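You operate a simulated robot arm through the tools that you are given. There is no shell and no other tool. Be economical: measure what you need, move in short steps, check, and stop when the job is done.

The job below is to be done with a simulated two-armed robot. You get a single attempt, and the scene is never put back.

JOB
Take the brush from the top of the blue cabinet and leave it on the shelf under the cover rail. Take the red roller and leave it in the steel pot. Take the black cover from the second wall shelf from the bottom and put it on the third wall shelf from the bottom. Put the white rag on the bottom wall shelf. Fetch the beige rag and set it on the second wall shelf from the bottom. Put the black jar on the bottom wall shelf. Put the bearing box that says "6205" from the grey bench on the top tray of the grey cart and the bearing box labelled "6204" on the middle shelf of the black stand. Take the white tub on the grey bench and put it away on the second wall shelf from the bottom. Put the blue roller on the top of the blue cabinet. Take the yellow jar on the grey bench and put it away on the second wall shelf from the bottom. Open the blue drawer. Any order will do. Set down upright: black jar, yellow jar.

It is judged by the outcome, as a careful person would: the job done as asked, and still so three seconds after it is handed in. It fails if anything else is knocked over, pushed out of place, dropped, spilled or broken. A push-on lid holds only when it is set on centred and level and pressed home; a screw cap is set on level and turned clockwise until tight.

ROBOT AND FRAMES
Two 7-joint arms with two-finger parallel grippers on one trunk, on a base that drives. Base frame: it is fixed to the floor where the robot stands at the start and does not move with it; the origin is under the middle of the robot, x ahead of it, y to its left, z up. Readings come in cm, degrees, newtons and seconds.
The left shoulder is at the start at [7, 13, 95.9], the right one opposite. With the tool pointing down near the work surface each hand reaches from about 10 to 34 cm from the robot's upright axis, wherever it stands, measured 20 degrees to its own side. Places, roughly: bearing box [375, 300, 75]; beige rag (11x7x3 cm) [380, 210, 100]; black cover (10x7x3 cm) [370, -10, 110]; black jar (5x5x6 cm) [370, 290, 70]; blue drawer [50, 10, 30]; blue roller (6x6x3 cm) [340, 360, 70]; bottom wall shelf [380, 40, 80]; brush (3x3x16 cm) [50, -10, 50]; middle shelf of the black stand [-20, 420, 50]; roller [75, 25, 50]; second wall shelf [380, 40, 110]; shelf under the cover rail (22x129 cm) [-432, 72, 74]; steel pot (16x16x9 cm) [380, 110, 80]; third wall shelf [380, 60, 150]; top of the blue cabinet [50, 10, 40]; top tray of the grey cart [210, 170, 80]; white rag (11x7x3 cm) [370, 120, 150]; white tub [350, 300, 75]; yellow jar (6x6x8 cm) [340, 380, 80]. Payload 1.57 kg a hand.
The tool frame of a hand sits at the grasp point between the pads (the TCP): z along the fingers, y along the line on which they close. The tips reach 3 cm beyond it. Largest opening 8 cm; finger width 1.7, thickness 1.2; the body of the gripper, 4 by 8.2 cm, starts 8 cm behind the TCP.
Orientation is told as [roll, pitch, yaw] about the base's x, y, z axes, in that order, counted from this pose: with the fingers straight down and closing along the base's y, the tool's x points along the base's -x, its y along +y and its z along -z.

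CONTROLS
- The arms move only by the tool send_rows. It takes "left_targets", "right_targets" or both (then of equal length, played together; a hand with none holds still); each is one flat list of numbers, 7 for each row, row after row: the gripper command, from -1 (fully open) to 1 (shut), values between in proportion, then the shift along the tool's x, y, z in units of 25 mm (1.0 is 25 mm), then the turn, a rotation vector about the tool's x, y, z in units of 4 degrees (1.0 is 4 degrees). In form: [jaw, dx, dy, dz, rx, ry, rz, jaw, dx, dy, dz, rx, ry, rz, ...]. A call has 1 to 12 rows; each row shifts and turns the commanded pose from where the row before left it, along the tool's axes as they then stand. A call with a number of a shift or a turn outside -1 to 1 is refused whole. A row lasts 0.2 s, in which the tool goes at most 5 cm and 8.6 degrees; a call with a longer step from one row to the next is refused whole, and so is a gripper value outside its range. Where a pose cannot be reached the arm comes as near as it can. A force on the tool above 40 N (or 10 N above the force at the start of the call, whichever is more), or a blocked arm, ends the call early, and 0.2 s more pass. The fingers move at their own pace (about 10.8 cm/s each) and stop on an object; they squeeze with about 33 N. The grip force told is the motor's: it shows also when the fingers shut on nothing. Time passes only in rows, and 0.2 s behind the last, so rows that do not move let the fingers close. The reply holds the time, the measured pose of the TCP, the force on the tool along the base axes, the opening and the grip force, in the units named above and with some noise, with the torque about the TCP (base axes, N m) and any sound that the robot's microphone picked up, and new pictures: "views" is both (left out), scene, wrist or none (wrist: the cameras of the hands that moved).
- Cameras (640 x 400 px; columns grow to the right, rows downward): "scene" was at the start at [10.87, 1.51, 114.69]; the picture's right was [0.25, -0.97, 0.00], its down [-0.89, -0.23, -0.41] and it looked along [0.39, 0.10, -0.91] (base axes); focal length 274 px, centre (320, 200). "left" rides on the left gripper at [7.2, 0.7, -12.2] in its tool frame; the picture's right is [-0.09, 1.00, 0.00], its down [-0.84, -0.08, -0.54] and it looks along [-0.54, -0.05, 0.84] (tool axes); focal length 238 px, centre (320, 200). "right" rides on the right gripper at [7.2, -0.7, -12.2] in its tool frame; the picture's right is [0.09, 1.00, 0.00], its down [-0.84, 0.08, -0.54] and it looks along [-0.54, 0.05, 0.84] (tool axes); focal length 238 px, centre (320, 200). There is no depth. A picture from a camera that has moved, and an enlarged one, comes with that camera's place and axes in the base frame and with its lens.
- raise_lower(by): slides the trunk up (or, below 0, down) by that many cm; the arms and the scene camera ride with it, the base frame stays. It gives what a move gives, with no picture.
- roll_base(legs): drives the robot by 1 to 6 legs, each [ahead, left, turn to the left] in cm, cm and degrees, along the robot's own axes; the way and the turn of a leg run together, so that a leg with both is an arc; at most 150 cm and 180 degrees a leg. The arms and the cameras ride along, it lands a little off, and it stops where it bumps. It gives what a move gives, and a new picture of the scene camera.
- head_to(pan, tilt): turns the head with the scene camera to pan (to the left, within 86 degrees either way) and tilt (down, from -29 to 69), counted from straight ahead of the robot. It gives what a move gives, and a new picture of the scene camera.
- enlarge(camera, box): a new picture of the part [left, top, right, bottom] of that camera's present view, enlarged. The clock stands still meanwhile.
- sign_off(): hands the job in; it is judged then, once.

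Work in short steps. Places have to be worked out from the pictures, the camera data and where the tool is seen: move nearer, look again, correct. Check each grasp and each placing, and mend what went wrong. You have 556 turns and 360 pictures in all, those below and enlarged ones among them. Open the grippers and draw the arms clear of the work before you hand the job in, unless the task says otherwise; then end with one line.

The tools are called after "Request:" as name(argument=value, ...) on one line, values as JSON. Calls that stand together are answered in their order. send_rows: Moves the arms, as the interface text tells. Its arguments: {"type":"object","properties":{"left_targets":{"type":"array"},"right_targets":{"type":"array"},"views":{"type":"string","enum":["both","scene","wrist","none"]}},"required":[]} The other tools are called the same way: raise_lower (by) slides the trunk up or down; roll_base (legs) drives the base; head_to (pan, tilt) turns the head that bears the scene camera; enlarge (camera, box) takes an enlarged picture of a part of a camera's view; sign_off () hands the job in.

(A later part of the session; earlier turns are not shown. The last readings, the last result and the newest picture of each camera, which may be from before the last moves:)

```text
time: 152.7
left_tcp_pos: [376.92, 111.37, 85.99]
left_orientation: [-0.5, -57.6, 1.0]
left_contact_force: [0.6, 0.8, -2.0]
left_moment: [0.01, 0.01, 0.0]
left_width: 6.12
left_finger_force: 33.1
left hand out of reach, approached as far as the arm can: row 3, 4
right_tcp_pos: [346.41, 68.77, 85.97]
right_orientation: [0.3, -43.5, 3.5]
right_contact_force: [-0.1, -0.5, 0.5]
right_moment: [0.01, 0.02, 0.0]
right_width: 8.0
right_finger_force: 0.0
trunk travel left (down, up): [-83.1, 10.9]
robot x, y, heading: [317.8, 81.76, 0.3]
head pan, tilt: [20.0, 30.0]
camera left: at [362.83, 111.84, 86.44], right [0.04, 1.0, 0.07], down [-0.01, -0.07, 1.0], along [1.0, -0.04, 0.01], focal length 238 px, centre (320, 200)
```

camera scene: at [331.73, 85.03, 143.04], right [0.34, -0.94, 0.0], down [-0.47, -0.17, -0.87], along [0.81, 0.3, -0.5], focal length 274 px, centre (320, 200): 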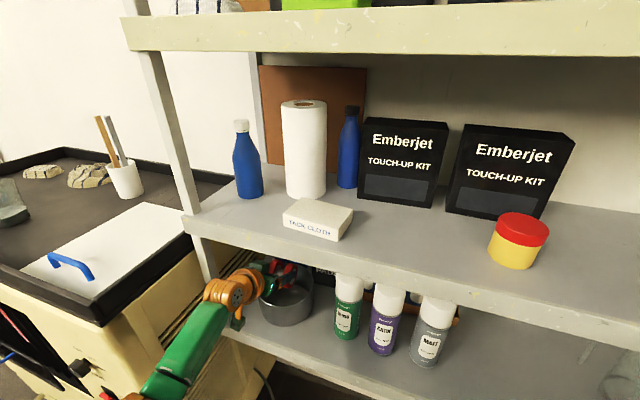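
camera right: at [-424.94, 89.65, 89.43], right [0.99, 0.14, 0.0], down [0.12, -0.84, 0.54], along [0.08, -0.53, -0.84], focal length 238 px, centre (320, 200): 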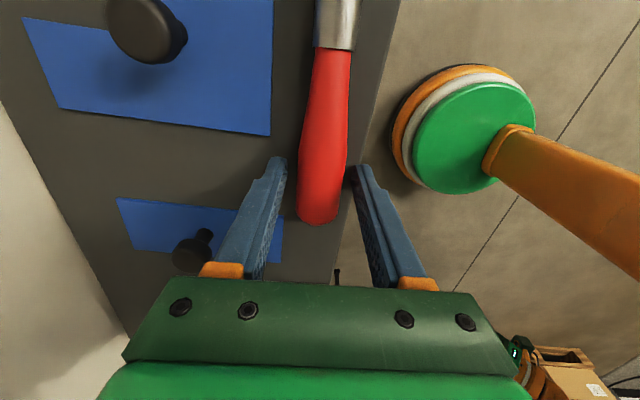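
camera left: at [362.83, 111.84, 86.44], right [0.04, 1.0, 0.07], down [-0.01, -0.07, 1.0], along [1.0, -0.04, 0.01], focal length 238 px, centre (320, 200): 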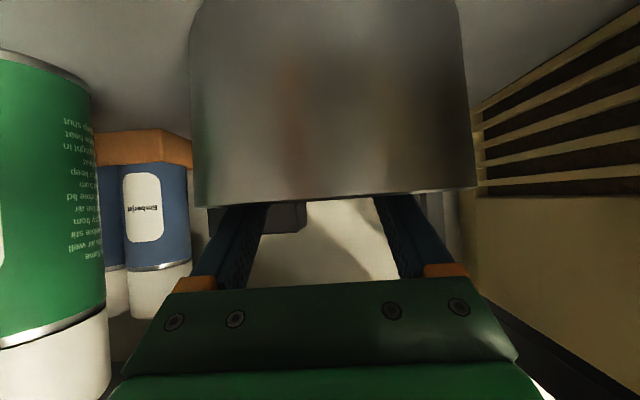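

The roller is inside the pot. I lower one more centimetre and release.

Request:
raise_lower(by=-1.2)

Request:
send_rows(left_targets=[0, 0, 0, 0, 0, 0, 0, -1, 0, 0, 0, 0, 0, 0, -1, 0, 0, 0, 0, 0, 0], views="none")

Request:
raise_lower(by=4)

Request:
send_rows(left_targets=[-1, -0.4, 0, -0.3, 0, 0, 0, -1, 0.2, 0, -0.7, 0, 0, 0, -1, 0.4, 0, -0.8, 0, 0, 0], views="wrist")

```text
time: 153.3
left_tcp_pos: [376.84, 111.32, 84.97]
left_orientation: [-0.6, -57.6, 1.0]
left_contact_force: [1.9, 0.6, 4.6]
left_moment: [-0.31, 0.33, 0.07]
left_width: 6.14
left_finger_force: 32.8
right_tcp_pos: [346.38, 68.58, 84.57]
right_orientation: [0.3, -43.5, 3.5]
right_contact_force: [0.3, 0.4, -0.2]
right_moment: [0.02, 0.04, 0.01]
right_width: 7.99
right_finger_force: 0.1
trunk travel left (down, up): [-81.9, 12.1]
robot x, y, heading: [317.84, 81.81, 0.2]
head pan, tilt: [20.0, 30.0]
```

```text
time: 154.1
left_tcp_pos: [376.83, 111.43, 85.0]
left_orientation: [-0.5, -57.6, 0.9]
left_contact_force: [1.7, 1.8, 5.6]
left_moment: [-0.13, 0.28, -0.03]
left_width: 7.74
left_finger_force: 0.1
right_tcp_pos: [346.33, 68.77, 84.74]
right_orientation: [0.4, -43.6, 3.6]
right_contact_force: [-0.4, 0.5, -0.1]
right_moment: [0.0, -0.02, -0.02]
right_width: 7.99
right_finger_force: 0.0
trunk travel left (down, up): [-81.9, 12.1]
robot x, y, heading: [317.92, 82.01, 0.3]
head pan, tilt: [20.0, 30.0]
```

```text
time: 154.9
left_tcp_pos: [376.96, 111.34, 88.86]
left_orientation: [-0.4, -57.6, 0.9]
left_contact_force: [0.2, -0.3, 0.4]
left_moment: [0.01, 0.01, -0.03]
left_width: 7.99
left_finger_force: 0.0
right_tcp_pos: [346.36, 68.64, 88.6]
right_orientation: [0.3, -43.5, 3.5]
right_contact_force: [0.4, -0.6, 0.3]
right_moment: [0.03, -0.01, 0.02]
right_width: 8.01
right_finger_force: 0.0
trunk travel left (down, up): [-85.9, 8.1]
robot x, y, heading: [318.25, 81.92, 0.2]
head pan, tilt: [20.0, 30.0]
```

```text
time: 155.8
left_tcp_pos: [372.67, 111.3, 90.85]
left_orientation: [-0.5, -57.6, 1.0]
left_contact_force: [-0.5, 0.2, 0.4]
left_moment: [-0.02, -0.01, -0.01]
left_width: 7.99
left_finger_force: 0.1
right_tcp_pos: [346.36, 68.56, 88.7]
right_orientation: [0.3, -43.6, 3.6]
right_contact_force: [-0.1, 0.3, 1.1]
right_moment: [-0.01, -0.01, -0.04]
right_width: 8.0
right_finger_force: 0.1
trunk travel left (down, up): [-85.9, 8.1]
robot x, y, heading: [317.9, 81.87, 0.1]
head pan, tilt: [20.0, 30.0]
camera left: at [358.59, 111.87, 91.21], right [0.04, 1.0, 0.07], down [-0.01, -0.07, 1.0], along [1.0, -0.04, 0.01], focal length 238 px, centre (320, 200)
```

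left: 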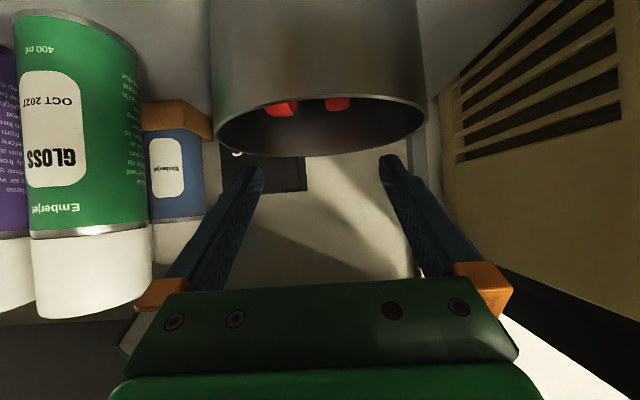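

The roller rests in the pot. I withdraw the left hand straight out and back the base off.

Request:
send_rows(left_targets=[-1, 0.5, 0, -0.85, 0, 0, 0, -1, 0.5, 0, -0.85, 0, 0, 0, -1, 0.5, 0, -0.85, 0, 0, 0, -1, 0.5, 0, -0.85, 0, 0, 0, -1, 0.5, 0, -0.85, 0, 0, 0, -1, 0.5, 0, -0.85, 0, 0, 0, -1, 0.5, 0, -0.85, 0, 0, 0, -1, 0.5, 0, -0.85, 0, 0, 0], views="none")

Request:
roll_base(legs=[[-20, 0, 0]])

Request:
raise_lower(by=8)

Request:
head_to(pan=25, tilt=5)

```text
time: 157.6
left_tcp_pos: [352.93, 111.12, 91.55]
left_orientation: [-0.5, -57.8, 0.8]
left_contact_force: [0.5, -0.1, -0.9]
left_moment: [0.01, 0.0, 0.03]
left_width: 8.01
left_finger_force: 0.0
right_tcp_pos: [346.42, 68.53, 88.65]
right_orientation: [0.3, -43.6, 3.4]
right_contact_force: [0.0, -0.5, 0.3]
right_moment: [0.01, 0.02, -0.01]
right_width: 8.01
right_finger_force: 0.0
trunk travel left (down, up): [-85.9, 8.1]
robot x, y, heading: [318.25, 81.66, 0.1]
head pan, tilt: [20.0, 30.0]
```

```text
time: 159.1
left_tcp_pos: [333.84, 110.86, 91.44]
left_orientation: [-0.5, -57.5, 0.5]
left_contact_force: [0.6, -0.4, -0.6]
left_moment: [-0.03, -0.03, 0.03]
left_width: 8.0
left_finger_force: 0.1
right_tcp_pos: [326.9, 68.49, 88.69]
right_orientation: [0.3, -43.4, 3.0]
right_contact_force: [-0.6, 1.1, -0.3]
right_moment: [0.01, 0.01, -0.01]
right_width: 8.01
right_finger_force: 0.1
trunk travel left (down, up): [-85.9, 8.1]
robot x, y, heading: [298.2, 82.24, -0.3]
head pan, tilt: [20.0, 30.0]
camera scene: at [312.24, 84.94, 145.83], right [0.34, -0.94, 0.0], down [-0.47, -0.17, -0.86], along [0.81, 0.29, -0.5], focal length 274 px, centre (320, 200)
```

scene: 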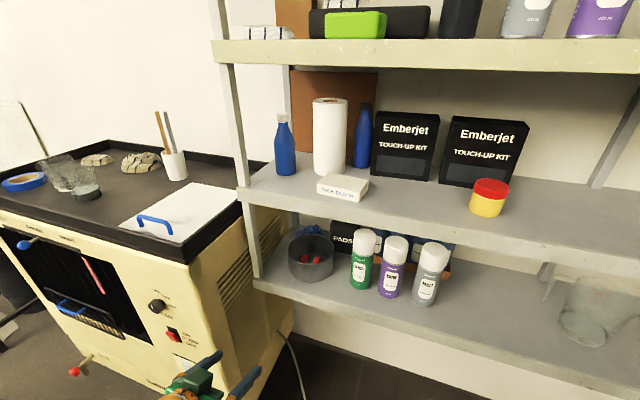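

```text
time: 160.3
left_tcp_pos: [333.78, 110.8, 99.39]
left_orientation: [-0.5, -57.6, 0.5]
left_contact_force: [0.0, 0.1, -1.0]
left_moment: [0.0, -0.01, -0.03]
left_width: 8.02
left_finger_force: 0.0
right_tcp_pos: [326.65, 68.55, 96.66]
right_orientation: [0.3, -43.6, 2.9]
right_contact_force: [0.1, 0.8, 0.3]
right_moment: [0.0, 0.0, -0.03]
right_width: 8.0
right_finger_force: 0.1
trunk travel left (down, up): [-93.9, 0.1]
robot x, y, heading: [298.53, 81.81, -0.3]
head pan, tilt: [20.0, 30.0]
```

```text
time: 161.2
left_tcp_pos: [333.78, 110.83, 99.52]
left_orientation: [-0.6, -57.6, 0.5]
left_contact_force: [-0.5, 0.0, -0.2]
left_moment: [0.0, 0.0, 0.02]
left_width: 8.0
left_finger_force: 0.1
right_tcp_pos: [326.66, 68.45, 96.66]
right_orientation: [0.3, -43.6, 3.0]
right_contact_force: [0.6, -0.7, 0.1]
right_moment: [0.0, 0.0, -0.01]
right_width: 7.99
right_finger_force: 0.0
trunk travel left (down, up): [-93.9, 0.1]
robot x, y, heading: [298.33, 82.02, -0.2]
head pan, tilt: [25.0, 5.0]
camera scene: at [311.75, 85.72, 157.9], right [0.42, -0.91, 0.0], down [-0.08, -0.04, -1.0], along [0.91, 0.42, -0.09], focal length 274 px, centre (320, 200)
```

scene: 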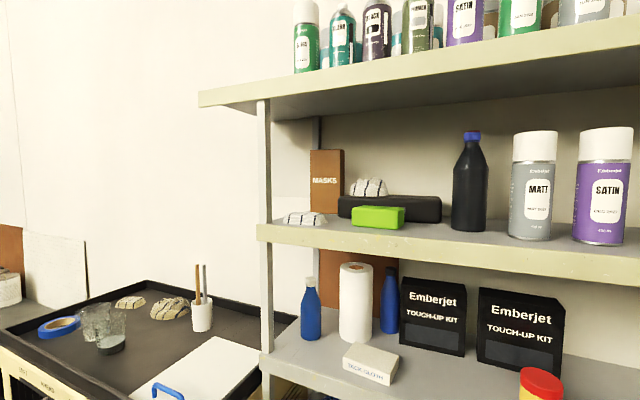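

I enlarge the third shelf and the machine top to tell the rags apart.

Request:
enlarge(camera="scene", box=[270, 140, 470, 265])

Request:
enlarge(camera="scene", box=[20, 250, 260, 400])

```text
3.20 times, centred on (370, 202) of scene
camera zoom: at [311.75, 85.72, 157.9], right [0.42, -0.91, 0.0], down [-0.08, -0.04, -1.0], along [0.91, 0.42, -0.09], focal length 877 px, centre (160, 192)
```

zoom: 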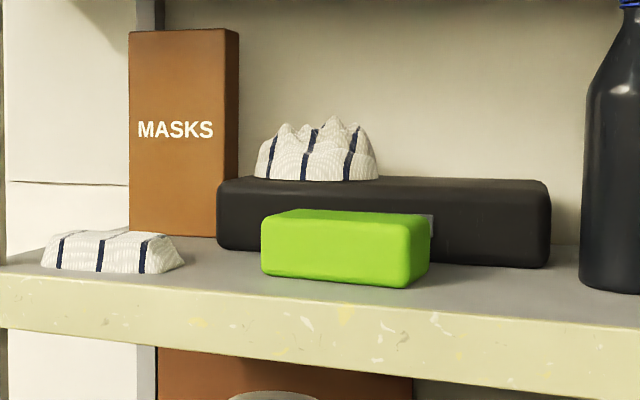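

```text
2.67 times, centred on (140, 325) of scene
camera zoom: at [311.75, 85.72, 157.9], right [0.42, -0.91, 0.0], down [-0.08, -0.04, -1.0], along [0.91, 0.42, -0.09], focal length 731 px, centre (800, -133)
```

zoom: 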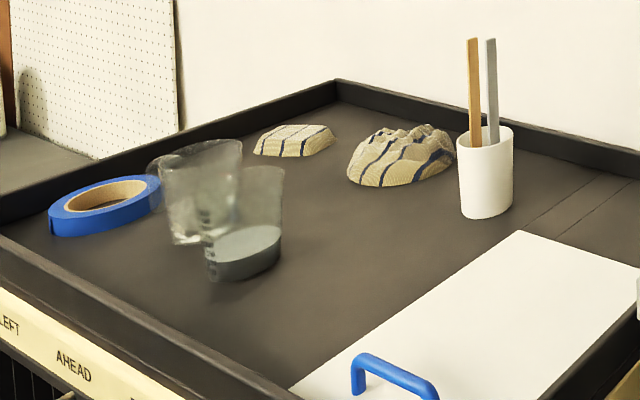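

The wanted white rag is the flat folded one at about (372,118) on the third shelf; the beige one is the flat one at (383,210). I test whether the left hand can point straight down at shelf-three height, in free space first.

Request:
send_rows(left_targets=[-1, -0.84, 0, -0.54, 0, 1, 0, -1, -0.8, 0, -0.59, 0, 1, 0, -1, -0.76, 0, -0.65, 0, 1, 0, -1, -0.71, 0, -0.7, 0, 1, 0, -1, -0.66, 0, -0.75, 0, 1, 0, -1, -0.61, 0, -0.79, 0, 1, 0, -1, -0.55, 0, -0.83, 0, 1, 0, -1, -0.49, 0, -0.87, 0, 1, 0, -1, -0.43, 0, -0.9, 0, 1, 0, -1, -0.37, 0, -0.93, 0, 1, 0, -1, -0.3, 0, -0.95, 0, 1, 0, -1, -0.235, 0, -0.97, 0, 1, 0], views="none")

Request:
send_rows(left_targets=[-1, 0, 0, -1, 0, 0.8, 0, -1, 0, 0, -1, 0, 0.8, 0, -1, 0, 0, -1, 0, 0.8, 0, -1, 0, 0, -1, 0, 0, 0, -1, 0, 0, -1, 0, 0, 0, -1, 0, 0, -1, 0, 0, 0, -1, 0, 0, -1, 0, 0, 0, -1, 0, 0, -1, 0, 0, 0], views="scene")

```text
time: 163.8
left_tcp_pos: [333.49, 110.88, 129.48]
left_orientation: [-0.3, -9.5, 0.1]
left_contact_force: [0.6, 0.3, 0.6]
left_moment: [0.0, 0.03, -0.01]
left_width: 8.02
left_finger_force: 0.1
right_tcp_pos: [326.56, 68.35, 96.54]
right_orientation: [0.3, -43.6, 3.0]
right_contact_force: [-0.4, -0.2, 0.3]
right_moment: [0.03, -0.01, 0.0]
right_width: 7.98
right_finger_force: 0.0
trunk travel left (down, up): [-93.9, 0.1]
robot x, y, heading: [298.05, 82.13, -0.4]
head pan, tilt: [25.0, 5.0]
```

```text
time: 165.6
left_tcp_pos: [328.32, 110.56, 137.52]
left_orientation: [-0.4, -0.2, 0.1]
left_contact_force: [0.1, 0.2, -0.4]
left_moment: [0.02, -0.03, 0.02]
left_width: 7.99
left_finger_force: 0.0
left hand out of reach, approached as far as the arm can: row 3, 4, 5, 6, 7, 8
right_tcp_pos: [326.72, 68.44, 96.61]
right_orientation: [0.3, -43.5, 3.0]
right_contact_force: [0.4, 0.5, -0.7]
right_moment: [-0.01, -0.02, 0.02]
right_width: 8.01
right_finger_force: 0.1
trunk travel left (down, up): [-93.9, 0.1]
robot x, y, heading: [298.23, 81.89, -0.4]
head pan, tilt: [25.0, 5.0]
camera scene: at [311.71, 85.74, 157.91], right [0.42, -0.91, 0.0], down [-0.08, -0.04, -1.0], along [0.91, 0.42, -0.09], focal length 274 px, centre (320, 200)
```

scene: 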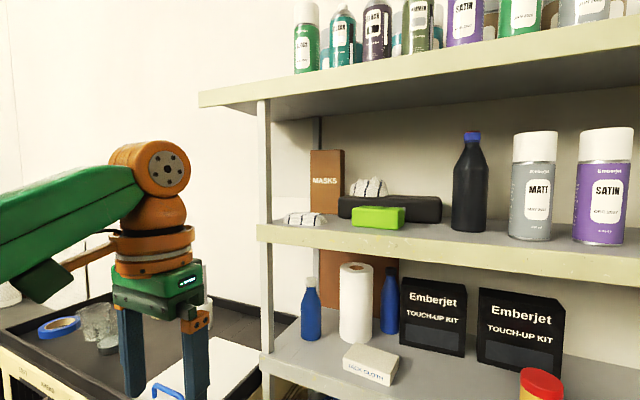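

Pointing straight down isn't possible that high, so the third shelf needs a horizontal hand. Before choosing a method, I look at the black cover on shelf two from close by.

Request:
roll_base(legs=[[0, -70, 0.3]])

Request:
head_to(pan=-10, tilt=25)

```text
time: 169.4
left_tcp_pos: [328.16, 41.62, 137.38]
left_orientation: [-0.4, -0.2, 1.2]
left_contact_force: [-0.2, 0.5, 0.2]
left_moment: [-0.04, 0.0, -0.01]
left_width: 8.02
left_finger_force: 0.0
right_tcp_pos: [327.34, -0.65, 96.76]
right_orientation: [0.2, -43.6, 4.3]
right_contact_force: [0.5, 0.8, -0.7]
right_moment: [0.0, -0.02, -0.01]
right_width: 7.99
right_finger_force: 0.0
trunk travel left (down, up): [-93.9, 0.1]
robot x, y, heading: [298.9, 12.15, 0.7]
head pan, tilt: [25.0, 5.0]
camera scene: at [312.03, 16.41, 157.9], right [0.44, -0.9, 0.0], down [-0.08, -0.04, -1.0], along [0.9, 0.43, -0.09], focal length 274 px, centre (320, 200)
```

scene: 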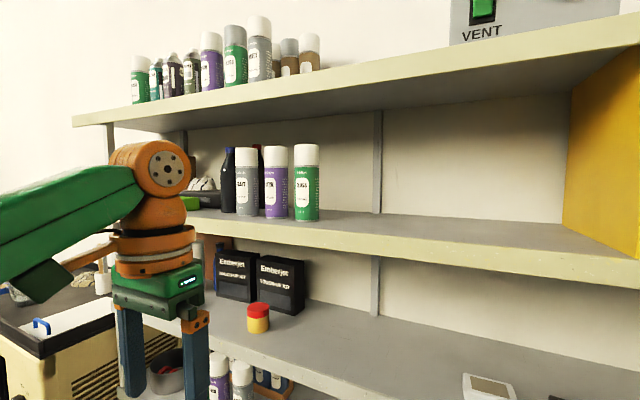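

```text
time: 170.4
left_tcp_pos: [328.26, 41.38, 137.56]
left_orientation: [-0.3, -0.1, 1.2]
left_contact_force: [0.2, -0.8, -0.2]
left_moment: [0.01, -0.01, 0.0]
left_width: 8.0
left_finger_force: 0.0
right_tcp_pos: [327.3, -0.8, 96.73]
right_orientation: [0.2, -43.6, 4.1]
right_contact_force: [-0.2, 0.0, -0.3]
right_moment: [-0.03, -0.01, 0.02]
right_width: 7.99
right_finger_force: 0.1
trunk travel left (down, up): [-93.9, 0.1]
robot x, y, heading: [298.62, 12.05, 1.0]
head pan, tilt: [-10.0, 25.0]
camera scene: at [312.85, 10.71, 154.67], right [-0.16, -0.99, 0.0], down [-0.42, 0.07, -0.91], along [0.9, -0.14, -0.42], focal length 274 px, centre (320, 200)
```

scene: 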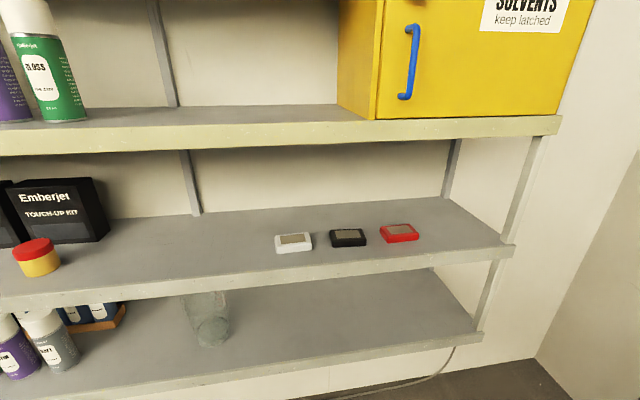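

The black cover lies at about (378,-7), 10 cm along y and 7 cm deep, so too wide to grip from the front. My plan: hook behind it with spread fingertips, pull it to overhang the shelf edge, then pinch it by its thickness. First I reposition both hands safely.

Request:
send_rows(left_targets=[-1, 0.1, 0, 0.97, 0, -1, 0, -1, 0.2, 0, 0.95, 0, -1, 0, -1, 0.25, 0, 0.93, 0, -1, 0, -1, 0.3, 0, 0.9, 0, -1, 0, -1, 0.37, 0, 0.87, 0, -1, 0, -1, 0.43, 0, 0.83, 0, -1, 0, -1, 0.5, 0, 0.79, 0, -1, 0, -1, 0.55, 0, 0.75, 0, -1, 0, -1, 0.6, 0, 0.7, 0, -1, 0, -1, 0.66, 0, 0.65, 0, -1, 0, -1, 0.71, 0, 0.6, 0, -1, 0, -1, 0.76, 0, 0.54, 0, -1, 0], right_targets=[-0.5, -0.95, 0, -0.2, 0, 0, 0, -0.5, -0.95, 0, -0.2, 0, 0, 0, -0.5, -0.95, 0, -0.2, 0, 0, 0, -0.5, -0.95, 0, -0.2, 0, 0, 0, -0.5, -0.95, 0, -0.2, 0, 0, 0, -0.5, -0.95, 0, -0.2, 0, 0, 0, -0.5, -0.95, 0, -0.2, 0, 0, 0, -0.5, -0.95, 0, -0.2, 0, 0, 0, -0.5, -0.95, 0, -0.2, 0, 0, 0, -0.5, -0.95, 0, -0.2, 0, 0, 0, -0.5, -0.95, 0, -0.2, 0, 0, 0, -0.5, 0, 0, 0, 0, 0, 0], views="none")

Request:
roll_base(legs=[[12, -7, -0.9]])

Request:
send_rows(right_targets=[-0.5, 0, 0, 0, 0, 0, 0], views="wrist")

```text
time: 173.0
left_tcp_pos: [327.66, 45.8, 110.74]
left_orientation: [-0.6, -48.2, 1.6]
left_contact_force: [-0.6, 0.1, -0.1]
left_moment: [-0.02, -0.04, 0.0]
left_width: 8.01
left_finger_force: 0.1
left hand out of reach, approached as far as the arm can: row 8, 9, 10, 11
right_tcp_pos: [342.86, 0.52, 118.37]
right_orientation: [0.1, -43.6, 4.2]
right_contact_force: [0.2, 0.9, -1.0]
right_moment: [-0.04, 0.02, -0.01]
right_width: 5.99
right_finger_force: 0.0
right hand out of reach, approached as far as the arm can: row 4
trunk travel left (down, up): [-93.9, 0.1]
robot x, y, heading: [298.6, 11.95, 0.9]
head pan, tilt: [-10.0, 25.0]
```

```text
time: 174.4
left_tcp_pos: [340.22, 38.62, 110.73]
left_orientation: [-0.6, -48.2, 0.7]
left_contact_force: [-0.4, 0.1, 0.1]
left_moment: [-0.01, 0.0, 0.0]
left_width: 7.98
left_finger_force: 0.0
right_tcp_pos: [354.44, -6.93, 118.62]
right_orientation: [0.1, -43.7, 3.5]
right_contact_force: [1.1, -0.7, 0.5]
right_moment: [-0.02, 0.0, 0.0]
right_width: 6.02
right_finger_force: 0.1
trunk travel left (down, up): [-93.9, 0.1]
robot x, y, heading: [310.61, 5.5, -0.0]
head pan, tilt: [-10.0, 25.0]
camera scene: at [324.53, 4.0, 154.71], right [-0.17, -0.98, 0.0], down [-0.41, 0.07, -0.91], along [0.89, -0.16, -0.42], focal length 274 px, centre (320, 200)
```

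scene: 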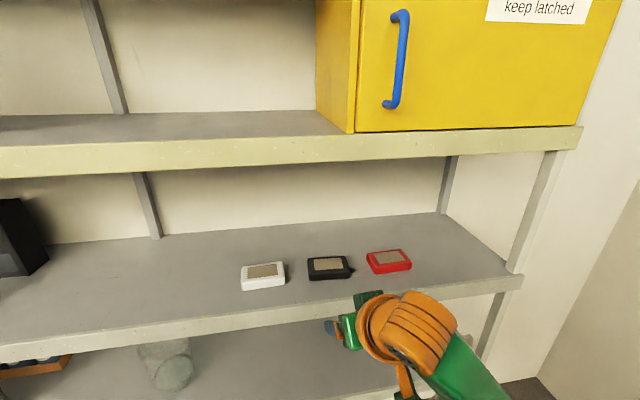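

```text
time: 174.8
left_tcp_pos: [340.35, 38.49, 110.62]
left_orientation: [-0.4, -48.2, 0.5]
left_contact_force: [0.1, 0.7, 0.7]
left_moment: [0.02, 0.0, 0.0]
left_width: 8.01
left_finger_force: 0.0
right_tcp_pos: [354.82, -6.95, 118.25]
right_orientation: [0.3, -43.5, 3.3]
right_contact_force: [-0.6, 0.5, 0.3]
right_moment: [0.0, -0.01, -0.01]
right_width: 5.99
right_finger_force: 0.0
trunk travel left (down, up): [-93.9, 0.1]
robot x, y, heading: [310.8, 5.52, 0.2]
head pan, tilt: [-10.0, 25.0]
camera right: at [341.34, -8.48, 122.23], right [-0.13, 0.99, -0.06], down [0.23, 0.09, 0.97], along [0.97, 0.11, -0.24], focal length 238 px, centre (320, 200)
```

right: 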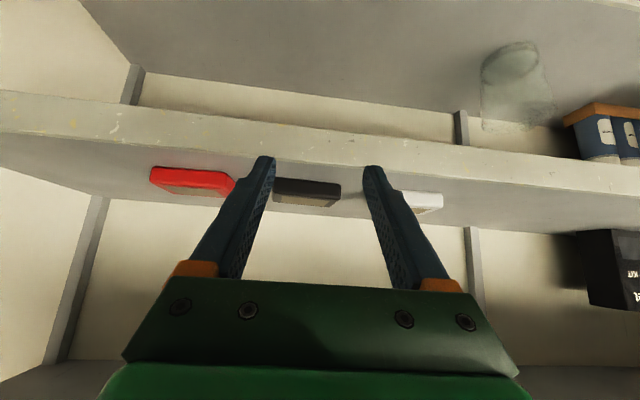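

Triangulating: shelf-two surface z≈112, its front edge x≈366, the cover's front at x≈372, y≈-6.8. I raise the hand 2 cm and drive ahead 20 so the fingertips pass above the cover.

Request:
send_rows(right_targets=[-0.5, -0.28, 0, -0.29, 0, 0, 0, -0.5, -0.28, 0, -0.29, 0, 0, 0], views="none")

Request:
roll_base(legs=[[20, 0, 0]])

Request:
send_rows(right_targets=[-0.5, 0, 0, 0, 0, 0, 0], views="wrist")

```text
time: 175.4
left_tcp_pos: [340.41, 38.49, 110.74]
left_orientation: [-0.4, -48.2, 0.6]
left_contact_force: [-0.2, 0.3, 0.2]
left_moment: [0.01, 0.03, -0.01]
left_width: 7.99
left_finger_force: 0.1
right_tcp_pos: [354.93, -7.01, 120.41]
right_orientation: [0.4, -43.5, 3.3]
right_contact_force: [0.2, -0.1, -0.5]
right_moment: [0.01, 0.01, 0.02]
right_width: 6.02
right_finger_force: 0.0
trunk travel left (down, up): [-93.9, 0.1]
robot x, y, heading: [310.26, 5.23, 0.0]
head pan, tilt: [-10.0, 25.0]
```

```text
time: 177.1
left_tcp_pos: [360.56, 38.48, 110.52]
left_orientation: [-0.4, -48.1, 0.4]
left_contact_force: [-0.1, -0.9, 0.0]
left_moment: [0.02, -0.01, 0.01]
left_width: 8.01
left_finger_force: 0.0
right_tcp_pos: [375.07, -6.87, 120.45]
right_orientation: [0.3, -43.6, 3.3]
right_contact_force: [0.6, 0.2, 0.1]
right_moment: [0.01, 0.0, 0.01]
right_width: 6.05
right_finger_force: 0.0
trunk travel left (down, up): [-93.9, 0.1]
robot x, y, heading: [331.2, 5.19, -0.1]
head pan, tilt: [-10.0, 25.0]
stopped in leg 1: the robot was blocked; the commanded pose is now the measured one
camera scene: at [345.2, 3.7, 154.65], right [-0.17, -0.98, 0.0], down [-0.42, 0.07, -0.91], along [0.89, -0.16, -0.42], focal length 274 px, centre (320, 200)
```

scene: 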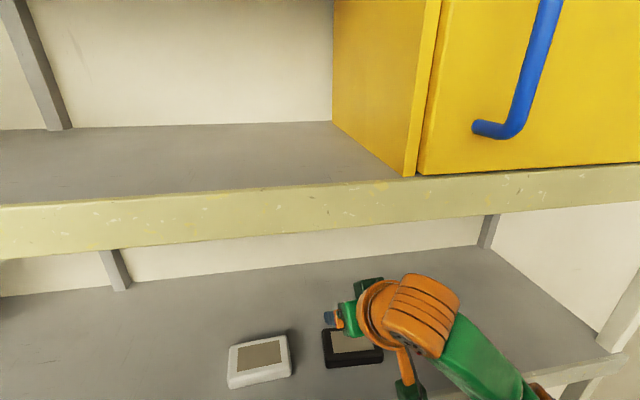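

```text
time: 177.5
left_tcp_pos: [360.49, 38.46, 110.57]
left_orientation: [-0.4, -48.2, 0.6]
left_contact_force: [1.2, 0.2, 0.0]
left_moment: [0.0, 0.0, -0.02]
left_width: 8.0
left_finger_force: 0.0
right_tcp_pos: [374.88, -6.96, 120.5]
right_orientation: [0.3, -43.6, 3.2]
right_contact_force: [0.5, -0.5, -0.1]
right_moment: [-0.01, -0.02, -0.01]
right_width: 6.02
right_finger_force: 0.0
trunk travel left (down, up): [-93.9, 0.1]
robot x, y, heading: [330.7, 5.25, -0.3]
head pan, tilt: [-10.0, 25.0]
camera right: at [361.38, -8.41, 124.31], right [-0.13, 0.99, -0.06], down [0.23, 0.09, 0.97], along [0.97, 0.11, -0.24], focal length 238 px, centre (320, 200)
```

right: 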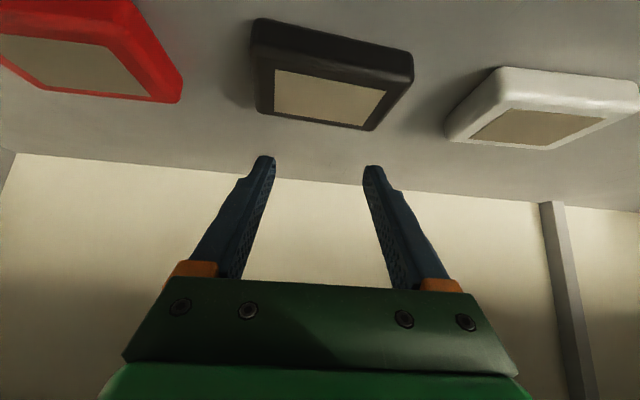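

The base reported a block at the end of that move. I check with the head looking down for what touches.

Request:
head_to(pan=15, tilt=60)

```text
time: 178.5
left_tcp_pos: [360.49, 38.49, 110.62]
left_orientation: [-0.4, -48.1, 0.5]
left_contact_force: [0.3, 0.2, -0.3]
left_moment: [0.05, 0.02, 0.01]
left_width: 8.0
left_finger_force: 0.1
right_tcp_pos: [375.08, -6.94, 120.33]
right_orientation: [0.2, -43.6, 3.3]
right_contact_force: [0.8, -0.5, 0.2]
right_moment: [0.01, 0.04, 0.02]
right_width: 6.01
right_finger_force: 0.2
trunk travel left (down, up): [-93.9, 0.1]
robot x, y, heading: [330.88, 5.52, 0.0]
head pan, tilt: [15.0, 60.0]
camera scene: at [342.53, 7.01, 149.66], right [0.26, -0.97, 0.0], down [-0.84, -0.22, -0.5], along [0.48, 0.13, -0.87], focal length 274 px, centre (320, 200)
```

scene: 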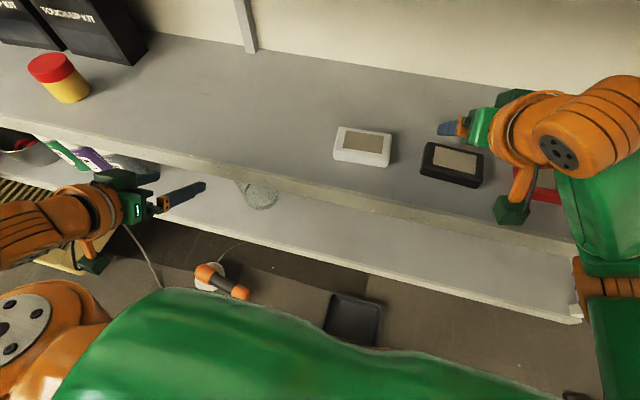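

The base front touches the black tray on the floor near (351,-3). I back off 2 cm and use the arm to reach on instead.

Request:
roll_base(legs=[[-2.5, 0, 0]])

Request:
send_rows(right_targets=[-0.5, -0.507, 0, 0.483, 0, 0, 0, -0.5, -0.507, 0, 0.483, 0, 0, 0, -0.5, -0.507, 0, 0.483, 0, 0, 0, -0.5, -0.507, 0, 0.483, 0, 0, 0], views="wrist")

```text
time: 179.3
left_tcp_pos: [358.52, 38.46, 110.43]
left_orientation: [-0.4, -47.8, 0.5]
left_contact_force: [1.1, 0.0, 0.5]
left_moment: [-0.02, 0.04, -0.01]
left_width: 8.0
left_finger_force: 0.1
right_tcp_pos: [373.06, -6.9, 120.21]
right_orientation: [0.4, -43.3, 3.3]
right_contact_force: [0.5, -0.8, -1.0]
right_moment: [0.02, 0.02, 0.0]
right_width: 6.0
right_finger_force: 0.1
trunk travel left (down, up): [-93.9, 0.1]
robot x, y, heading: [328.03, 5.29, -0.1]
head pan, tilt: [15.0, 60.0]
camera scene: at [340.67, 7.02, 149.59], right [0.26, -0.97, 0.0], down [-0.84, -0.22, -0.5], along [0.48, 0.13, -0.87], focal length 274 px, centre (320, 200)
```

scene: 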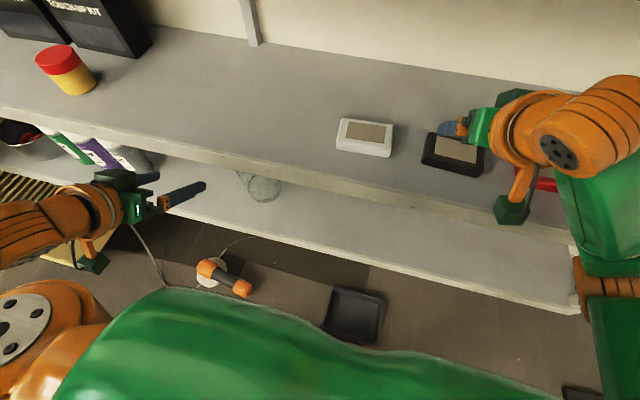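

```text
time: 180.3
left_tcp_pos: [357.96, 38.57, 110.69]
left_orientation: [-0.4, -48.0, 0.5]
left_contact_force: [-0.6, -0.4, -0.4]
left_moment: [0.05, 0.0, -0.02]
left_width: 7.99
left_finger_force: 0.0
right_tcp_pos: [379.67, -6.49, 120.3]
right_orientation: [0.3, -43.6, 3.4]
right_contact_force: [0.0, -0.3, -0.2]
right_moment: [-0.02, 0.04, 0.0]
right_width: 6.0
right_finger_force: 0.0
trunk travel left (down, up): [-93.9, 0.1]
robot x, y, heading: [328.53, 5.01, -0.1]
head pan, tilt: [15.0, 60.0]
camera right: at [366.0, -7.93, 124.18], right [-0.13, 0.99, -0.06], down [0.23, 0.09, 0.97], along [0.97, 0.11, -0.24], focal length 238 px, centre (320, 200)
```

right: 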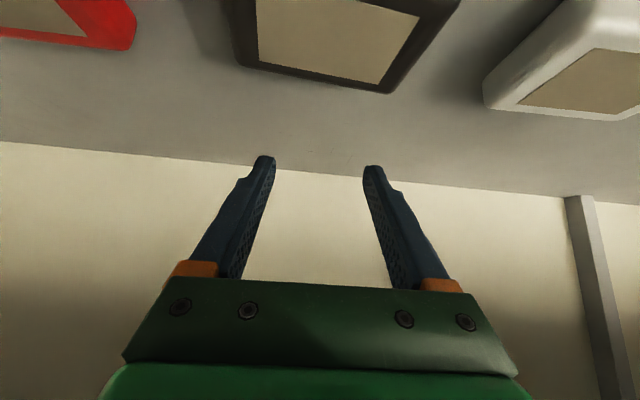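

The cover's rear edge is at x≈378; the tips are over free shelf behind it. I lower them 4.7 cm.

Request:
send_rows(right_targets=[-0.5, 0.43, 0, 0.455, 0, 0, 0, -0.5, 0.43, 0, 0.455, 0, 0, 0, -0.5, 0.43, 0, 0.455, 0, 0, 0], views="wrist")

```text
time: 181.1
left_tcp_pos: [358.08, 38.43, 110.72]
left_orientation: [-0.4, -48.1, 0.5]
left_contact_force: [-0.5, -0.1, -0.2]
left_moment: [0.01, 0.0, -0.03]
left_width: 7.99
left_finger_force: 0.0
right_tcp_pos: [379.52, -6.39, 115.62]
right_orientation: [0.4, -43.6, 3.3]
right_contact_force: [-1.3, 1.2, -0.1]
right_moment: [-0.02, -0.01, 0.03]
right_width: 6.01
right_finger_force: 0.0
trunk travel left (down, up): [-93.9, 0.1]
robot x, y, heading: [328.96, 5.4, -0.3]
head pan, tilt: [15.0, 60.0]
camera right: at [366.06, -7.91, 119.49], right [-0.13, 0.99, -0.06], down [0.23, 0.09, 0.97], along [0.97, 0.11, -0.24], focal length 238 px, centre (320, 200)
```

right: 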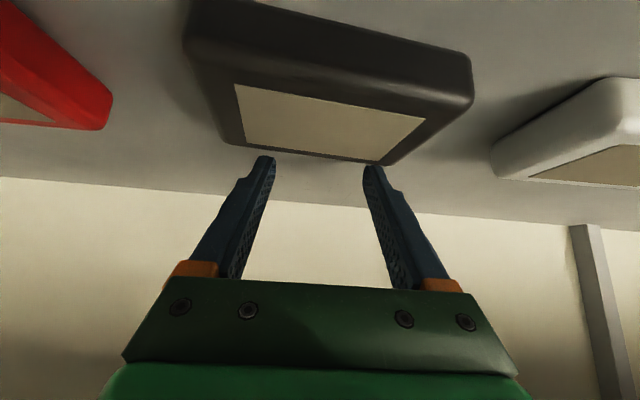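

The fingertips bracket the cover's rear edge. I pull it straight back 6 cm.

Request:
send_rows(right_targets=[-0.5, 0.434, 0, -0.414, 0, 0, 0, -0.5, 0.434, 0, -0.414, 0, 0, 0, -0.5, 0.434, 0, -0.414, 0, 0, 0, -0.5, 0.434, 0, -0.414, 0, 0, 0], views="both")

```text
time: 182.1
left_tcp_pos: [357.95, 38.48, 110.62]
left_orientation: [-0.4, -48.1, 0.4]
left_contact_force: [0.0, -0.7, 0.1]
left_moment: [0.0, 0.03, 0.01]
left_width: 8.02
left_finger_force: 0.1
right_tcp_pos: [373.65, -6.84, 115.64]
right_orientation: [0.3, -43.5, 3.3]
right_contact_force: [0.4, 1.1, 1.8]
right_moment: [0.02, 0.01, 0.0]
right_width: 6.01
right_finger_force: 0.1
trunk travel left (down, up): [-93.9, 0.1]
robot x, y, heading: [328.51, 5.21, 0.0]
head pan, tilt: [15.0, 60.0]
camera scene: at [339.96, 7.04, 149.66], right [0.26, -0.97, 0.0], down [-0.84, -0.22, -0.5], along [0.48, 0.13, -0.87], focal length 274 px, centre (320, 200)
camera right: at [360.03, -8.26, 119.52], right [-0.13, 0.99, -0.06], down [0.23, 0.09, 0.97], along [0.97, 0.11, -0.24], focal length 238 px, centre (320, 200)
```

scene: 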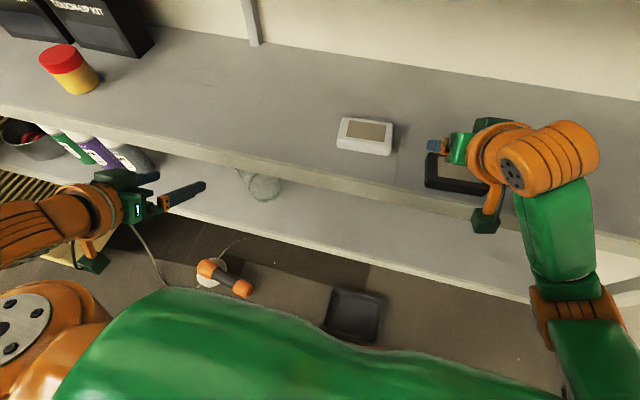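
right: 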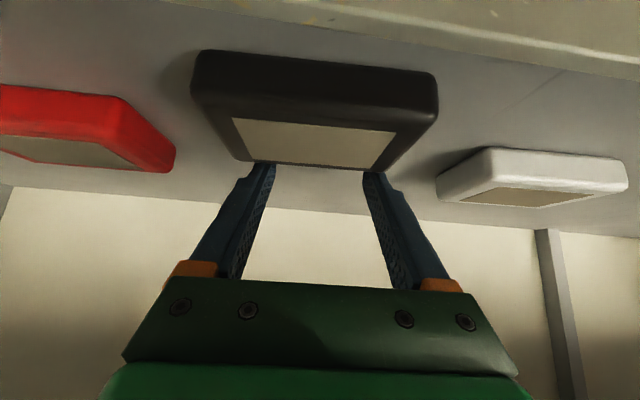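

The cover's front is now at x≈368, the shelf edge at 366.2. I pull 4.3 cm more for a 2.6 cm overhang.

Request:
send_rows(right_targets=[-0.5, 0.415, 0, -0.396, 0, 0, 0, -0.5, 0.415, 0, -0.396, 0, 0, 0, -0.5, 0.415, 0, -0.396, 0, 0, 0], views="wrist")

```text
time: 182.9
left_tcp_pos: [358.0, 38.41, 110.66]
left_orientation: [-0.4, -48.1, 0.5]
left_contact_force: [0.2, -0.3, 0.0]
left_moment: [0.02, -0.01, -0.01]
left_width: 7.99
left_finger_force: 0.0
right_tcp_pos: [369.28, -7.17, 115.7]
right_orientation: [0.3, -43.6, 3.2]
right_contact_force: [1.8, -0.8, 3.6]
right_moment: [-0.12, -0.03, 0.08]
right_width: 6.04
right_finger_force: 0.4
trunk travel left (down, up): [-93.9, 0.1]
robot x, y, heading: [328.37, 5.62, -0.2]
head pan, tilt: [15.0, 60.0]
camera right: at [355.79, -8.49, 119.62], right [-0.13, 0.99, -0.06], down [0.23, 0.09, 0.97], along [0.97, 0.11, -0.24], focal length 238 px, centre (320, 200)
```

right: 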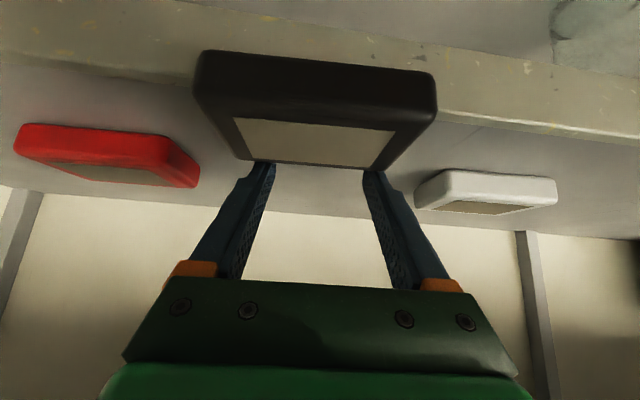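

The cover overhangs ≈2.4 cm. I lift the hand off, retreat, and pitch the hand to horizontal.

Request:
send_rows(right_targets=[-0.5, -0.55, 0, -0.58, 0, 0, 0, -0.5, -0.55, 0, -0.58, 0, 0, 0, -0.5, 0.676, 0, -0.644, 0, 0, 0, -0.5, 0.676, 0, -0.644, 0, 0, 0, -0.5, 0.676, 0, -0.644, 0, 0, 0, -0.5, 0.676, 0, -0.644, 0, 0, 0, -0.5, 0.676, 0, -0.644, 0, 0, 0, -0.5, 0.676, 0, -0.644, 0, 0, 0, -0.5, 0.676, 0, -0.644, 0, 0, 0, -0.5, 0, 0, 0, 0, -1, 0, -0.5, 0, 0, 0, 0, -1, 0, -0.5, 0, 0, 0, 0, -1, 0], views="wrist")

Request:
send_rows(right_targets=[-0.5, 0, 0, 0, 0, -1, 0, -0.5, 0, 0, 0, 0, -1, 0, -0.5, 0, 0, 0, 0, -1, 0, -0.5, 0, 0, 0, 0, -1, 0, -0.5, 0, 0, 0, 0, -1, 0, -0.5, 0, 0, 0, 0, -1, 0, -0.5, 0, 0, 0, 0, -1, 0, -0.5, 0, 0, 0, 0, -1, 0, -0.5, 0, 0, 0, 0, 0, -1, -0.5, 0, 0, 0, 0, 0, -1, -0.5, 0, 0, 0, 0, 0, -1, -0.5, 0, 0, 0, 0, 0, -1], views="none")

```text
time: 185.5
left_tcp_pos: [357.99, 38.5, 110.52]
left_orientation: [-0.4, -48.1, 0.6]
left_contact_force: [-0.6, -0.3, -0.2]
left_moment: [-0.03, -0.01, 0.0]
left_width: 8.0
left_finger_force: 0.1
right_tcp_pos: [366.05, -2.84, 124.96]
right_orientation: [0.3, -55.5, 3.2]
right_contact_force: [-0.1, 0.7, 0.0]
right_moment: [-0.01, 0.0, -0.01]
right_width: 6.0
right_finger_force: 0.2
right hand out of reach, approached as far as the arm can: row 4, 5, 6, 7, 8, 9, 10, 11, 12
trunk travel left (down, up): [-93.9, 0.1]
robot x, y, heading: [328.15, 5.23, -0.1]
head pan, tilt: [15.0, 60.0]
camera right: at [351.95, -4.29, 125.9], right [-0.11, 0.99, -0.07], down [0.02, 0.08, 1.0], along [0.99, 0.11, -0.03], focal length 238 px, centre (320, 200)
```

right: 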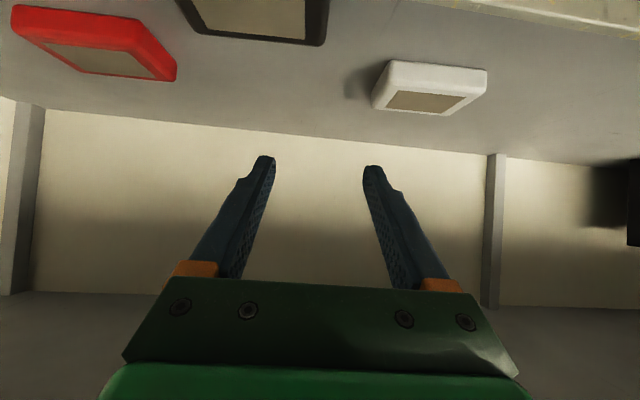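

```text
time: 188.1
left_tcp_pos: [358.08, 38.52, 110.69]
left_orientation: [-0.4, -48.0, 0.5]
left_contact_force: [-0.4, 0.1, -0.6]
left_moment: [0.0, 0.01, 0.0]
left_width: 7.98
left_finger_force: 0.2
right_tcp_pos: [369.42, -0.44, 125.84]
right_orientation: [-81.2, -74.0, 85.0]
right_contact_force: [0.1, -0.2, -0.4]
right_moment: [-0.02, -0.01, -0.03]
right_width: 6.0
right_finger_force: 0.0
right hand out of reach, approached as far as the arm can: row 1, 2, 3, 4, 5, 7
trunk travel left (down, up): [-93.9, 0.1]
robot x, y, heading: [328.19, 5.23, -0.1]
head pan, tilt: [15.0, 60.0]
```

The arm cannot fold back that far, so I back the base off 25 cm, then continue rolling the hand.

Request:
roll_base(legs=[[-25, 0, 0]])

Request:
send_rows(right_targets=[-0.5, 0, 0, 0, 0, 0, -1, -0.5, 0, 0, 0, 0, 0, -1, -0.5, 0, 0, 0, 0, 0, -1, -0.5, 0, 0, 0, 0, 0, -1, -0.5, 0, 0, 0, 0, 0, -1, -0.5, 0, 0, 0, 0, 0, -1, -0.5, 0, 0, 0, 0, 0, -1, -0.5, 0, 0, 0, 0, 0, -1, -0.5, 0, 0, 0, 0, 0, -1, -0.5, 0, 0, 0, 0, 0, -1, -0.5, 0, 0, 0, 0, 0, -1, -0.5, 0, 0, 0, 0, 0, -1], views="wrist")

```text
time: 189.9
left_tcp_pos: [333.31, 38.41, 110.55]
left_orientation: [-0.4, -47.9, 0.6]
left_contact_force: [-0.3, -1.0, 0.2]
left_moment: [-0.01, 0.01, 0.02]
left_width: 7.99
left_finger_force: 0.1
right_tcp_pos: [344.58, -0.37, 125.67]
right_orientation: [-80.6, -74.0, 84.3]
right_contact_force: [-0.2, 0.1, 0.2]
right_moment: [-0.04, -0.01, 0.01]
right_width: 5.99
right_finger_force: 0.1
trunk travel left (down, up): [-93.9, 0.1]
robot x, y, heading: [303.31, 5.16, 0.1]
head pan, tilt: [15.0, 60.0]
camera scene: at [315.36, 7.04, 149.62], right [0.26, -0.97, 0.0], down [-0.84, -0.22, -0.5], along [0.48, 0.13, -0.87], focal length 274 px, centre (320, 200)
```

scene: 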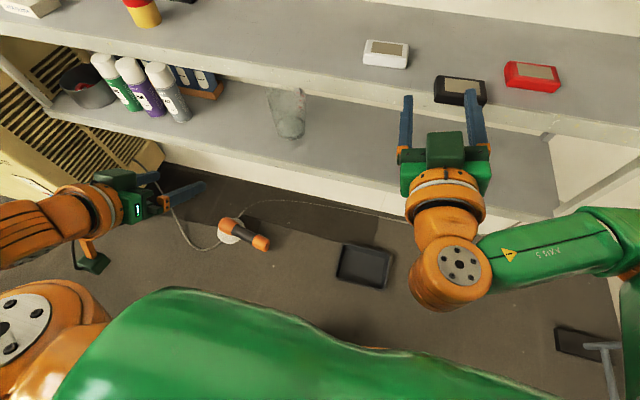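

```text
time: 192.6
left_tcp_pos: [332.93, 38.6, 110.65]
left_orientation: [-0.4, -48.1, 0.6]
left_contact_force: [0.0, -0.3, 0.1]
left_moment: [0.01, -0.01, -0.02]
left_width: 8.01
left_finger_force: 0.0
right_tcp_pos: [344.17, -0.26, 125.85]
right_orientation: [-87.3, -26.1, 92.2]
right_contact_force: [1.0, -0.2, 0.2]
right_moment: [-0.01, -0.03, 0.03]
right_width: 6.01
right_finger_force: 0.1
trunk travel left (down, up): [-93.9, 0.1]
robot x, y, heading: [303.33, 5.45, -0.1]
head pan, tilt: [15.0, 60.0]
camera right: at [332.41, -7.69, 123.73], right [-0.06, 0.35, -0.93], down [-0.58, 0.75, 0.32], along [0.81, 0.56, 0.16], focal length 238 px, centre (320, 200)
```

right: 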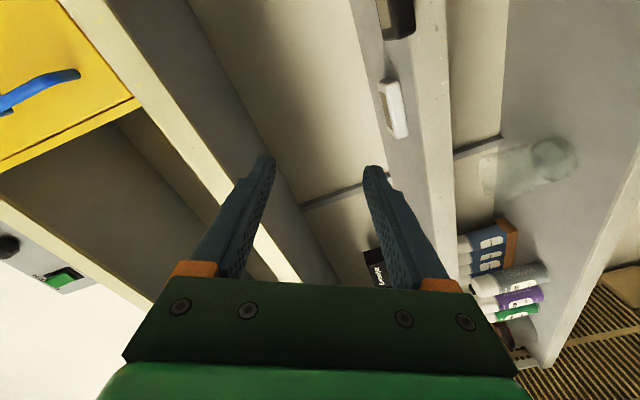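

Six more rows finish the roll; then I align y and height with the cover edge (y≈-7.4, z≈113.2).

Request:
send_rows(right_targets=[-0.25, 0, 0, 0, 0, 0, -1, -0.25, 0, 0, 0, 0, 0, -1, -0.25, 0, 0, 0, 0, 0, -1, -0.25, 0, 0, 0, 0, 0, -1, -0.25, 0, 0, 0, 0, 0, -1, -0.25, 0, 0, 0, 0, 0, -1, -0.25, 0, 0, 0, 0, 0, -0.5], views="none")

Request:
raise_lower(by=-12.5)

Request:
roll_base(legs=[[0, -7.3, 0]])

Request:
send_rows(right_targets=[-0.25, 0, 0, 0, 0, 0, 0], views="wrist")

```text
time: 194.2
left_tcp_pos: [332.98, 38.49, 110.6]
left_orientation: [-0.4, -48.1, 0.5]
left_contact_force: [-0.3, 0.4, -1.1]
left_moment: [-0.02, -0.02, -0.02]
left_width: 8.0
left_finger_force: 0.0
right_tcp_pos: [344.19, -0.29, 125.83]
right_orientation: [-87.6, -0.1, 93.5]
right_contact_force: [-0.4, 0.1, -0.3]
right_moment: [0.02, 0.0, -0.01]
right_width: 5.0
right_finger_force: 0.1
trunk travel left (down, up): [-93.9, 0.1]
robot x, y, heading: [303.06, 4.54, -0.2]
head pan, tilt: [15.0, 60.0]
```

```text
time: 195.7
left_tcp_pos: [333.01, 38.42, 98.17]
left_orientation: [-0.3, -48.1, 0.7]
left_contact_force: [-0.2, -0.5, -0.5]
left_moment: [0.03, 0.03, 0.02]
left_width: 7.98
left_finger_force: 0.1
right_tcp_pos: [344.22, -0.26, 113.3]
right_orientation: [-87.7, -0.2, 93.4]
right_contact_force: [-0.5, -0.1, -0.5]
right_moment: [0.02, -0.02, 0.0]
right_width: 5.0
right_finger_force: 0.1
trunk travel left (down, up): [-81.4, 12.6]
robot x, y, heading: [303.49, 5.45, 0.2]
head pan, tilt: [15.0, 60.0]
```

```text
time: 196.7
left_tcp_pos: [332.83, 31.65, 97.98]
left_orientation: [-0.9, -48.1, 1.1]
left_contact_force: [0.5, 0.5, 0.3]
left_moment: [0.03, -0.03, -0.01]
left_width: 7.99
left_finger_force: 0.1
right_tcp_pos: [344.26, -7.01, 113.25]
right_orientation: [-87.6, 0.1, 93.6]
right_contact_force: [0.5, 0.1, -0.1]
right_moment: [-0.01, 0.0, -0.04]
right_width: 5.01
right_finger_force: 0.2
trunk travel left (down, up): [-81.4, 12.6]
robot x, y, heading: [303.1, -1.88, -0.1]
head pan, tilt: [15.0, 60.0]
camera scene: at [314.92, 0.39, 137.14], right [0.26, -0.97, 0.0], down [-0.84, -0.23, -0.5], along [0.48, 0.13, -0.87], focal length 274 px, centre (320, 200)
```

scene: 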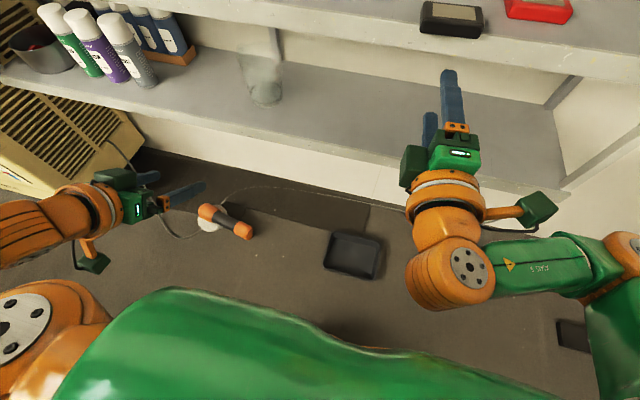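

```text
time: 197.1
left_tcp_pos: [332.95, 31.38, 98.12]
left_orientation: [-0.4, -48.1, 0.6]
left_contact_force: [0.5, 0.8, 0.4]
left_moment: [-0.03, -0.04, 0.01]
left_width: 7.98
left_finger_force: 0.0
right_tcp_pos: [344.33, -7.49, 113.33]
right_orientation: [-87.6, -0.3, 93.7]
right_contact_force: [-0.3, -0.1, -0.7]
right_moment: [-0.01, -0.03, 0.0]
right_width: 5.01
right_finger_force: 0.1
trunk travel left (down, up): [-81.4, 12.6]
robot x, y, heading: [303.5, -1.6, 0.1]
head pan, tilt: [15.0, 60.0]
camera right: at [332.58, -15.35, 114.44], right [-0.04, -0.09, -1.0], down [-0.6, 0.8, -0.05], along [0.8, 0.59, -0.08], focal length 238 px, centre (320, 200)
```

right: 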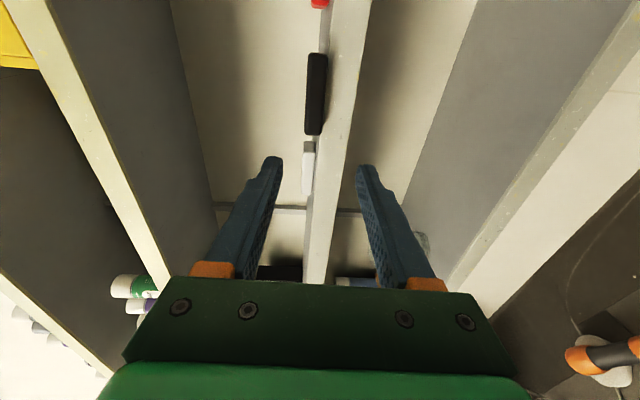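

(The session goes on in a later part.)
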